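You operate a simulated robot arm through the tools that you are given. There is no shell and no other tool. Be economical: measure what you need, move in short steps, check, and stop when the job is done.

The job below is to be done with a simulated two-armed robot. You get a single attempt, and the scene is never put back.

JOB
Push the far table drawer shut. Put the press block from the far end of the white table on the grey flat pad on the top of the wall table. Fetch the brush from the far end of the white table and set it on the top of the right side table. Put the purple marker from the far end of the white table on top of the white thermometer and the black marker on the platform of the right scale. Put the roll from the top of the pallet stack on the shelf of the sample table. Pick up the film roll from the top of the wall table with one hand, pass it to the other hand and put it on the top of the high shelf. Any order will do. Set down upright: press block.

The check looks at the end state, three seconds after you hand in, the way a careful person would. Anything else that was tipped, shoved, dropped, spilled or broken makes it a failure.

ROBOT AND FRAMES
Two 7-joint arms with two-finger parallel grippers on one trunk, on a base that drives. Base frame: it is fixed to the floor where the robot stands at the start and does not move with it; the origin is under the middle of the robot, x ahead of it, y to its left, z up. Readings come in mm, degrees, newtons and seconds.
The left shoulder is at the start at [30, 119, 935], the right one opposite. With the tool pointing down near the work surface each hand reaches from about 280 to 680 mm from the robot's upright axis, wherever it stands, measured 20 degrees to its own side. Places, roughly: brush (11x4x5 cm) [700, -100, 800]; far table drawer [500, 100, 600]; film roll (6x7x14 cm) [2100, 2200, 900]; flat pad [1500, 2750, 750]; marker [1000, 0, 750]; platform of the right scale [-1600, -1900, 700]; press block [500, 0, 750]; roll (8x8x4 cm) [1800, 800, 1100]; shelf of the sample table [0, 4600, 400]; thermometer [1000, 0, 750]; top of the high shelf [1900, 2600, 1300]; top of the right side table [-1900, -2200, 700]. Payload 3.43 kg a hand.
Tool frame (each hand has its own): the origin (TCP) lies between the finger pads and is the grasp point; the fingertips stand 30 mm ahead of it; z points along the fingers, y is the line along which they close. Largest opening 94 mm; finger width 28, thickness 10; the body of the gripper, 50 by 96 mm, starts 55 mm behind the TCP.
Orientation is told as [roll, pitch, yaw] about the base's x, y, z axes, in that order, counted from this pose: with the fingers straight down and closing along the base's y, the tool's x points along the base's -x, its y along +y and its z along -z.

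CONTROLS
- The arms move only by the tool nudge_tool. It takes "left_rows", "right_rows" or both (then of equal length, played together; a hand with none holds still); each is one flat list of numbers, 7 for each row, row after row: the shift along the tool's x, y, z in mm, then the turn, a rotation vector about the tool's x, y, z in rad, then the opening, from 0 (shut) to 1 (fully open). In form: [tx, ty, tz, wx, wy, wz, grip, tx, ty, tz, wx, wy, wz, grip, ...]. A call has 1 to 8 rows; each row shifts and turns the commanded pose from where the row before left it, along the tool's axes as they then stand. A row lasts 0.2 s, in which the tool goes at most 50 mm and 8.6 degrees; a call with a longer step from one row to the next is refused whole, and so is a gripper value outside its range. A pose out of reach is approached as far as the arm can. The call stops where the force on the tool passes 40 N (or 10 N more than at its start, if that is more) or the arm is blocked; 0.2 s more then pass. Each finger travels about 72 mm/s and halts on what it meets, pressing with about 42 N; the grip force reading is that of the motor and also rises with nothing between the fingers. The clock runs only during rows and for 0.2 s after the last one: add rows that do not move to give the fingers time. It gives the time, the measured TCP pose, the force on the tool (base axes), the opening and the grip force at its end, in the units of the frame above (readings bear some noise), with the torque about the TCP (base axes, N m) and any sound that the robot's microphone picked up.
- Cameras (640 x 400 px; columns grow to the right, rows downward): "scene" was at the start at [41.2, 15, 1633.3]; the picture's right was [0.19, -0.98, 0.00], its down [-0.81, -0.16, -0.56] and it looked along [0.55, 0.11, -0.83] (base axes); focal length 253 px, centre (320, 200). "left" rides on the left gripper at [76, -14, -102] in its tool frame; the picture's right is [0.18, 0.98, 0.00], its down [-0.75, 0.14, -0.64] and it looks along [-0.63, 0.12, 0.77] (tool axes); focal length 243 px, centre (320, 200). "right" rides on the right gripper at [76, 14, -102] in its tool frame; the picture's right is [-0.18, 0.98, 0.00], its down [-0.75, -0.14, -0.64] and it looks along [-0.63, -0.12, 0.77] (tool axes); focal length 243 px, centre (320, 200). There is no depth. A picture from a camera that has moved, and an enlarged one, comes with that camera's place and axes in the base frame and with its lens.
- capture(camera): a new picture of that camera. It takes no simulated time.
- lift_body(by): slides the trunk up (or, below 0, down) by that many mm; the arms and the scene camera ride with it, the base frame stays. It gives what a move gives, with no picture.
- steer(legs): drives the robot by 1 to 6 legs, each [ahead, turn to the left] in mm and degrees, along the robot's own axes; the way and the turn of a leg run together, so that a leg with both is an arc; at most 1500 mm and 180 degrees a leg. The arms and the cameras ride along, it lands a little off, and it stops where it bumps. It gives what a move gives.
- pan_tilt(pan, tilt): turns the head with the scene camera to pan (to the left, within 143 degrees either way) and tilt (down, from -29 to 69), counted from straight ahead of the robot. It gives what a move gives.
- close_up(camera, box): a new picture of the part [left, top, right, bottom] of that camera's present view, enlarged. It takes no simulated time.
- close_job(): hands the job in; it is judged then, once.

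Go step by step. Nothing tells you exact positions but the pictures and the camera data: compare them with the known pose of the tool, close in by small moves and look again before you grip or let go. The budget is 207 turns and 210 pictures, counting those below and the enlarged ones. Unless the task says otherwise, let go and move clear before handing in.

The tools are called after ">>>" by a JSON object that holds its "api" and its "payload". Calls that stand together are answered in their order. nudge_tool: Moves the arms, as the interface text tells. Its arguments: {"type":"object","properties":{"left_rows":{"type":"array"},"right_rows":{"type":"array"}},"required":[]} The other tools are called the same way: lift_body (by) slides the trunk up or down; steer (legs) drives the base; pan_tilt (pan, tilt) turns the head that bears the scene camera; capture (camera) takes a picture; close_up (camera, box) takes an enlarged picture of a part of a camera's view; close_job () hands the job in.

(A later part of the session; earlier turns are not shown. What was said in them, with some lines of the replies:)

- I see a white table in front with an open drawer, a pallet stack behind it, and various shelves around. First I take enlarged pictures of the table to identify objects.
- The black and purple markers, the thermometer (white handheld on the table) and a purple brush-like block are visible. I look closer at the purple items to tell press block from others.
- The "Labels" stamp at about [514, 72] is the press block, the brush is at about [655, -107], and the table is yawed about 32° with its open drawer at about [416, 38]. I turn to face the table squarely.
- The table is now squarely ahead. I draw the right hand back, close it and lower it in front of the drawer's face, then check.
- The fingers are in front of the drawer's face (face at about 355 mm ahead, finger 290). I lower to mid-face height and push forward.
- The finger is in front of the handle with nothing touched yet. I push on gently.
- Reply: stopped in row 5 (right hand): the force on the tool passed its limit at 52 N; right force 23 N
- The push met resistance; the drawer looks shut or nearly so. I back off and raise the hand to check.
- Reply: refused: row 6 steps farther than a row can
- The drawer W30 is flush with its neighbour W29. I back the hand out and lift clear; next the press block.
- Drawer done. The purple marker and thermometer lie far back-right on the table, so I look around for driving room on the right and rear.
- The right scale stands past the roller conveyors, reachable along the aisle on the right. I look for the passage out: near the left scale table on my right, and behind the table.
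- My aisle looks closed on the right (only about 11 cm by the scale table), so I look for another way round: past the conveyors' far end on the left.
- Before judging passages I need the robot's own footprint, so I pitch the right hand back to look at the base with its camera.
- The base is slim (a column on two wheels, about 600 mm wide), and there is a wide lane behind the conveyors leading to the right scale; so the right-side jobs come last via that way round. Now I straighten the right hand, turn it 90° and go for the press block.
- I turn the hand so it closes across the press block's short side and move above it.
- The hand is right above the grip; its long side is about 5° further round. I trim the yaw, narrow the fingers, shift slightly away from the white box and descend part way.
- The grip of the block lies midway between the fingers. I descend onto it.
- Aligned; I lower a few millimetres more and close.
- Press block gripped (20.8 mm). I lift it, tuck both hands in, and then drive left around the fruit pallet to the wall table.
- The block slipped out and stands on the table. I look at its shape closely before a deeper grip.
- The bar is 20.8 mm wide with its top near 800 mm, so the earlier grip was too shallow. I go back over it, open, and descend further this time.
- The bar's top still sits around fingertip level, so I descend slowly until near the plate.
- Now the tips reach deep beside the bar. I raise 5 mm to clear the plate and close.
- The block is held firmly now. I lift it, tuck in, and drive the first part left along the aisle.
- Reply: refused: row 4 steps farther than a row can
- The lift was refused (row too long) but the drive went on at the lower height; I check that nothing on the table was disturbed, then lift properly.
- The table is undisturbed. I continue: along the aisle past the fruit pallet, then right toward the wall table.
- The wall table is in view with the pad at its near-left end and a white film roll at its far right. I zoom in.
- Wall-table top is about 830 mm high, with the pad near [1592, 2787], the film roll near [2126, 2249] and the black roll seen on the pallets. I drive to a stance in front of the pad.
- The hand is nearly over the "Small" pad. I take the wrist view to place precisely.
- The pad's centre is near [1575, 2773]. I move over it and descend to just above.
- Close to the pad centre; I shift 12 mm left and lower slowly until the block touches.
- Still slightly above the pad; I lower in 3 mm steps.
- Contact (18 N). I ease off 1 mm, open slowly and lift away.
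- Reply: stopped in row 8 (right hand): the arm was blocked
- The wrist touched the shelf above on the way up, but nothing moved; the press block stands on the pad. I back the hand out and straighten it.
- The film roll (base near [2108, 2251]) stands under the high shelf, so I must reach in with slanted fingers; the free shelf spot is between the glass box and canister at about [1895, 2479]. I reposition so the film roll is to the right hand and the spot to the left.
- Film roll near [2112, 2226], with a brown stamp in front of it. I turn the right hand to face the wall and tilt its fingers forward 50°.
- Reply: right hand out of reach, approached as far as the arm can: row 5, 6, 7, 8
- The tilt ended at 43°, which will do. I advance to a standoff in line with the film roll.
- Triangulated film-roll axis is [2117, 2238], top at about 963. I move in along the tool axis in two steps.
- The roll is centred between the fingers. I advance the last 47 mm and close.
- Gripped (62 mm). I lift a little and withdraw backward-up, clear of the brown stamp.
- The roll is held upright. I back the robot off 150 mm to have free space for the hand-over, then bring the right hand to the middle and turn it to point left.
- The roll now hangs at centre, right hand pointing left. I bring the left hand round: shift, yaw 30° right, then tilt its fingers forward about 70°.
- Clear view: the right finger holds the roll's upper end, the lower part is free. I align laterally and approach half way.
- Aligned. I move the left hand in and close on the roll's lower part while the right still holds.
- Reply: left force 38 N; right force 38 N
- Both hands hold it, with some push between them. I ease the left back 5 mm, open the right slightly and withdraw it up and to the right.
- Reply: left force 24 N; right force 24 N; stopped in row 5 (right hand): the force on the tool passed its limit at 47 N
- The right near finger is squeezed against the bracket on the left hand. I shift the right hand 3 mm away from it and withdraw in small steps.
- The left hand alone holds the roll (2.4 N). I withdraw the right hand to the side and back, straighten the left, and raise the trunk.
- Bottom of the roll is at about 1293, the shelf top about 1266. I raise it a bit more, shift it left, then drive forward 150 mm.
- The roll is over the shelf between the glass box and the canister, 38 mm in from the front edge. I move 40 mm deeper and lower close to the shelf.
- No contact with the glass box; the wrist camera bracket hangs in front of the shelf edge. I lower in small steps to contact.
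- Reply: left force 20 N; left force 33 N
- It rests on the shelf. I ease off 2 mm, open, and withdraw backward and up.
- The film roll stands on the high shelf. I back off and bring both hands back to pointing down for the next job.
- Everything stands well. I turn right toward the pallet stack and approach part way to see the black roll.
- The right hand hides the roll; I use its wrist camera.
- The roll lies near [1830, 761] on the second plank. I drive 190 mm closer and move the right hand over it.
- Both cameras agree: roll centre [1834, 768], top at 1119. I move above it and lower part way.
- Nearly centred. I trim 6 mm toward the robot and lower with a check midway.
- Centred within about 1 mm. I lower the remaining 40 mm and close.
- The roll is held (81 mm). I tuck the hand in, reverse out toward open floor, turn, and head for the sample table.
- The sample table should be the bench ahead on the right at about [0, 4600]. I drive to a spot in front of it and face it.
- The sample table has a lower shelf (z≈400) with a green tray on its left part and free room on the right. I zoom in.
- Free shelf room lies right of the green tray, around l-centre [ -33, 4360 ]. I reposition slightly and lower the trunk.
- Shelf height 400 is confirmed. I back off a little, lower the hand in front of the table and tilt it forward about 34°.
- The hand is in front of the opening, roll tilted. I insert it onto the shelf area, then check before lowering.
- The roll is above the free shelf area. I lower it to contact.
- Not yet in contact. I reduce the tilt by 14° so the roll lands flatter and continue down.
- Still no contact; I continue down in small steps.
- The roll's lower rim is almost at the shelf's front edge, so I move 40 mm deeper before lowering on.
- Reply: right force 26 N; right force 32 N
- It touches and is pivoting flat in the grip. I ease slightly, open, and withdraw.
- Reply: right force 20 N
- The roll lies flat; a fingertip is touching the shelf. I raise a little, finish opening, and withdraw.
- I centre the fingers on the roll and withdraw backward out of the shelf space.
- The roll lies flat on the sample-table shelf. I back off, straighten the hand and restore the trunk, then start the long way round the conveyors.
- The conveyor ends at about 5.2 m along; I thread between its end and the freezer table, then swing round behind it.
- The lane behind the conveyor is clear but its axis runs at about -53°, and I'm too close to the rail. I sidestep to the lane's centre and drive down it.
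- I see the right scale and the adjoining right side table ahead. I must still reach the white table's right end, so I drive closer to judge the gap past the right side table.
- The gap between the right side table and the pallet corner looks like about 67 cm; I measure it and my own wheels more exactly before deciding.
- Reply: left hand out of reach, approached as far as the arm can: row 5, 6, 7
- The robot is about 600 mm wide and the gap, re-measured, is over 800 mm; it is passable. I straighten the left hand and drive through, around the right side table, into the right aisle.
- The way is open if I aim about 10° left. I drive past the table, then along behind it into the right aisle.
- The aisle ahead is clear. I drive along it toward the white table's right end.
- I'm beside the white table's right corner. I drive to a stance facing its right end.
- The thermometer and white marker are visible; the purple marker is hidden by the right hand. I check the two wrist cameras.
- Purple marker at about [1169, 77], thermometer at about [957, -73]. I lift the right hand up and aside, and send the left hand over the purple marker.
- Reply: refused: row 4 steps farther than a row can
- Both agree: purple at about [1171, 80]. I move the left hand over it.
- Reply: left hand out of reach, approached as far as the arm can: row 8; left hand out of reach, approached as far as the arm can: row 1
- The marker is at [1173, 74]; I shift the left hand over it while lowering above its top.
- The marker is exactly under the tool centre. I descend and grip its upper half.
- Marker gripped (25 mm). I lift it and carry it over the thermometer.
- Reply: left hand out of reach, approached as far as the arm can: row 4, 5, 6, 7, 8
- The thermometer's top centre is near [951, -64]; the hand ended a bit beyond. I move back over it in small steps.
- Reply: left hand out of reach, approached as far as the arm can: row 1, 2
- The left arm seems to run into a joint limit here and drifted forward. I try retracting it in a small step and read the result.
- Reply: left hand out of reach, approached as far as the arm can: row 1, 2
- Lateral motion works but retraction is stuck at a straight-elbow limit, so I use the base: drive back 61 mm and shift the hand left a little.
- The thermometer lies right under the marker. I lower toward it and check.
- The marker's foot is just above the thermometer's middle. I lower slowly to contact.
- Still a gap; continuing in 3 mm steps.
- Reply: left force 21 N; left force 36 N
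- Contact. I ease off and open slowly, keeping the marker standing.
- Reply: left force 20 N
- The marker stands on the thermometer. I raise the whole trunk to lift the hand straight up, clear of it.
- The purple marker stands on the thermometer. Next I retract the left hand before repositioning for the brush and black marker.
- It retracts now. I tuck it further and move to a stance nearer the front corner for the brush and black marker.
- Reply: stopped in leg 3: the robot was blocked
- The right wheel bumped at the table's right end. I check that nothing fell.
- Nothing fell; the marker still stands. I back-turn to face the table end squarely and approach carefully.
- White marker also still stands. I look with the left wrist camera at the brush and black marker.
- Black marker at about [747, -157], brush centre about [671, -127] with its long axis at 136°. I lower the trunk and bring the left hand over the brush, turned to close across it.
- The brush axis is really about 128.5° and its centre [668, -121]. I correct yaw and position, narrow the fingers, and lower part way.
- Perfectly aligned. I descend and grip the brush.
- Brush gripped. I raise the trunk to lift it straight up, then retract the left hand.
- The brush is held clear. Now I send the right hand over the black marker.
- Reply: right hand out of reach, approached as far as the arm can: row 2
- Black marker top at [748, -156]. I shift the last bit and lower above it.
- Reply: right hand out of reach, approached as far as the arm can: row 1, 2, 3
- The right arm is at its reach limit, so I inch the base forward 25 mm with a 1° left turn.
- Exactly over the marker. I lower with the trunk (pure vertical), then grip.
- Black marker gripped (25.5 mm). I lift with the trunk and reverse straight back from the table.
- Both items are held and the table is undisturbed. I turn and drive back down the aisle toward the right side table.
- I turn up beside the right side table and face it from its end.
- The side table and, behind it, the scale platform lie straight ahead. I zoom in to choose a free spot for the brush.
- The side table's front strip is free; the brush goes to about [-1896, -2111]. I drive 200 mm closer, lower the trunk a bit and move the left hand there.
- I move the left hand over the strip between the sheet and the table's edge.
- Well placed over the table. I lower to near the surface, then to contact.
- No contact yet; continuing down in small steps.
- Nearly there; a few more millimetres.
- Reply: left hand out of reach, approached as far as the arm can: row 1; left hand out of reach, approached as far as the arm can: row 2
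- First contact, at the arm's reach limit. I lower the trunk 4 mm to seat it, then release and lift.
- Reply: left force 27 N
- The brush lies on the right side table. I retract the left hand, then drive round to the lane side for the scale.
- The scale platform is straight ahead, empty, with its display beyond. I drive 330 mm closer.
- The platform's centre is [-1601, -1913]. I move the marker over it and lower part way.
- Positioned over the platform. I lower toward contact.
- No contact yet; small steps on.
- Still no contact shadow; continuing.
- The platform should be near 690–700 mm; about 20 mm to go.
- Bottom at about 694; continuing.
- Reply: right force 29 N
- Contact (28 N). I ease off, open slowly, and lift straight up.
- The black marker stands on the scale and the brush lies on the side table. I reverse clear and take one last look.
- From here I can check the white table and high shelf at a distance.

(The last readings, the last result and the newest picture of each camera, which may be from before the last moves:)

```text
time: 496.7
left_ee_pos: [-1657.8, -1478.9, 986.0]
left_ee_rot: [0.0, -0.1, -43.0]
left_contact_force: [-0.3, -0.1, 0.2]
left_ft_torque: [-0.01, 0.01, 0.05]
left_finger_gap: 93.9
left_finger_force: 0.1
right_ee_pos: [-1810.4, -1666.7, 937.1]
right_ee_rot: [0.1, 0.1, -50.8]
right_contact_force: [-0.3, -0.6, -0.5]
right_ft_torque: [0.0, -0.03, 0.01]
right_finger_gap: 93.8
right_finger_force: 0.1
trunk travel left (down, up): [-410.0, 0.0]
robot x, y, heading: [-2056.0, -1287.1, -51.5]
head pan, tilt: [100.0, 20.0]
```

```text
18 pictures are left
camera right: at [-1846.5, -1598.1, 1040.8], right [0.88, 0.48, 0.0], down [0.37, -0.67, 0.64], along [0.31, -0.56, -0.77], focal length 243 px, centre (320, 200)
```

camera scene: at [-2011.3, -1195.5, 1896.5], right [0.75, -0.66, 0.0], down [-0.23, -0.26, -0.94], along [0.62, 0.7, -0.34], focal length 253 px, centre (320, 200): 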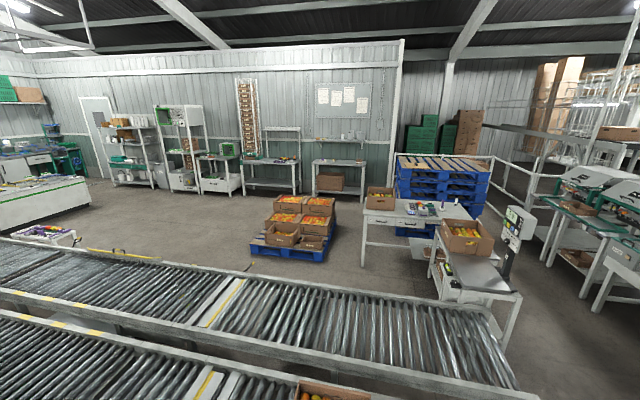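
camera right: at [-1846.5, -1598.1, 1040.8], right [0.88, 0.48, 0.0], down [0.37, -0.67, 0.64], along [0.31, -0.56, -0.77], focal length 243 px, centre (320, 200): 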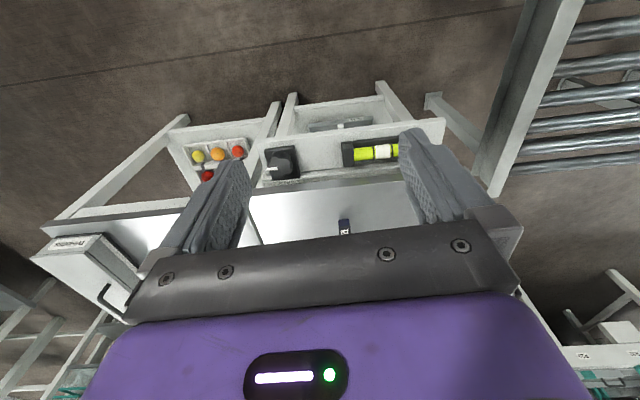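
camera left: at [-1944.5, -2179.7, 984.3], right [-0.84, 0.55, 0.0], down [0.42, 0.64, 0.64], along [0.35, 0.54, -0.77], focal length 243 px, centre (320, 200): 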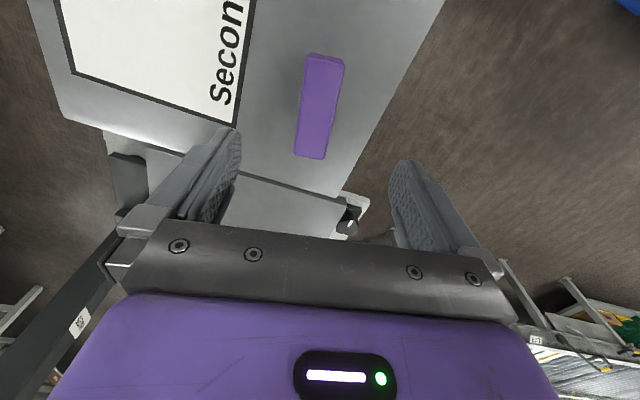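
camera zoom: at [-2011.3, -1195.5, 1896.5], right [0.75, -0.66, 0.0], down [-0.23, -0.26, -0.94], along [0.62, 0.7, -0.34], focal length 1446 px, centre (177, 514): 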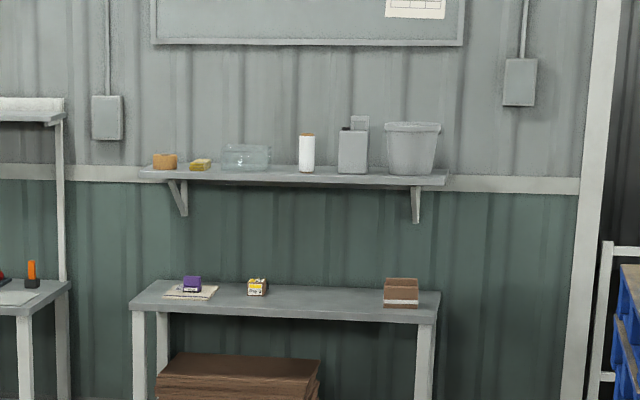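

Everything is in place: drawer W30 is shut, the purple marker is on the thermometer, the press block is on the pad, the film roll is on the high shelf, the black marker is on the right scale, and the brush is on the side table. The roll was set on the sample-table shelf earlier. I hand the job in.

>>> {"api": "close_job", "payload": {}}

```text
The job is handed in.
```

I did every part of the job and handed it in. In the last pictures the drawer was shut and every placed item stood where you asked, except the roll, which I last saw flat on the sample-table shelf just after setting it down.

- **Bumps:** A robot wheel bumped the right end of the white table once, and the wrist touched the underside of the high shelf once. Nothing fell or tipped in either case. I did not measure whether the table shifted slightly.
- **My reading of two items:** I took the purple "Labels" block as the press block and the beige-grey "Small" sheet as the grey flat pad. Both matched the positions you gave.
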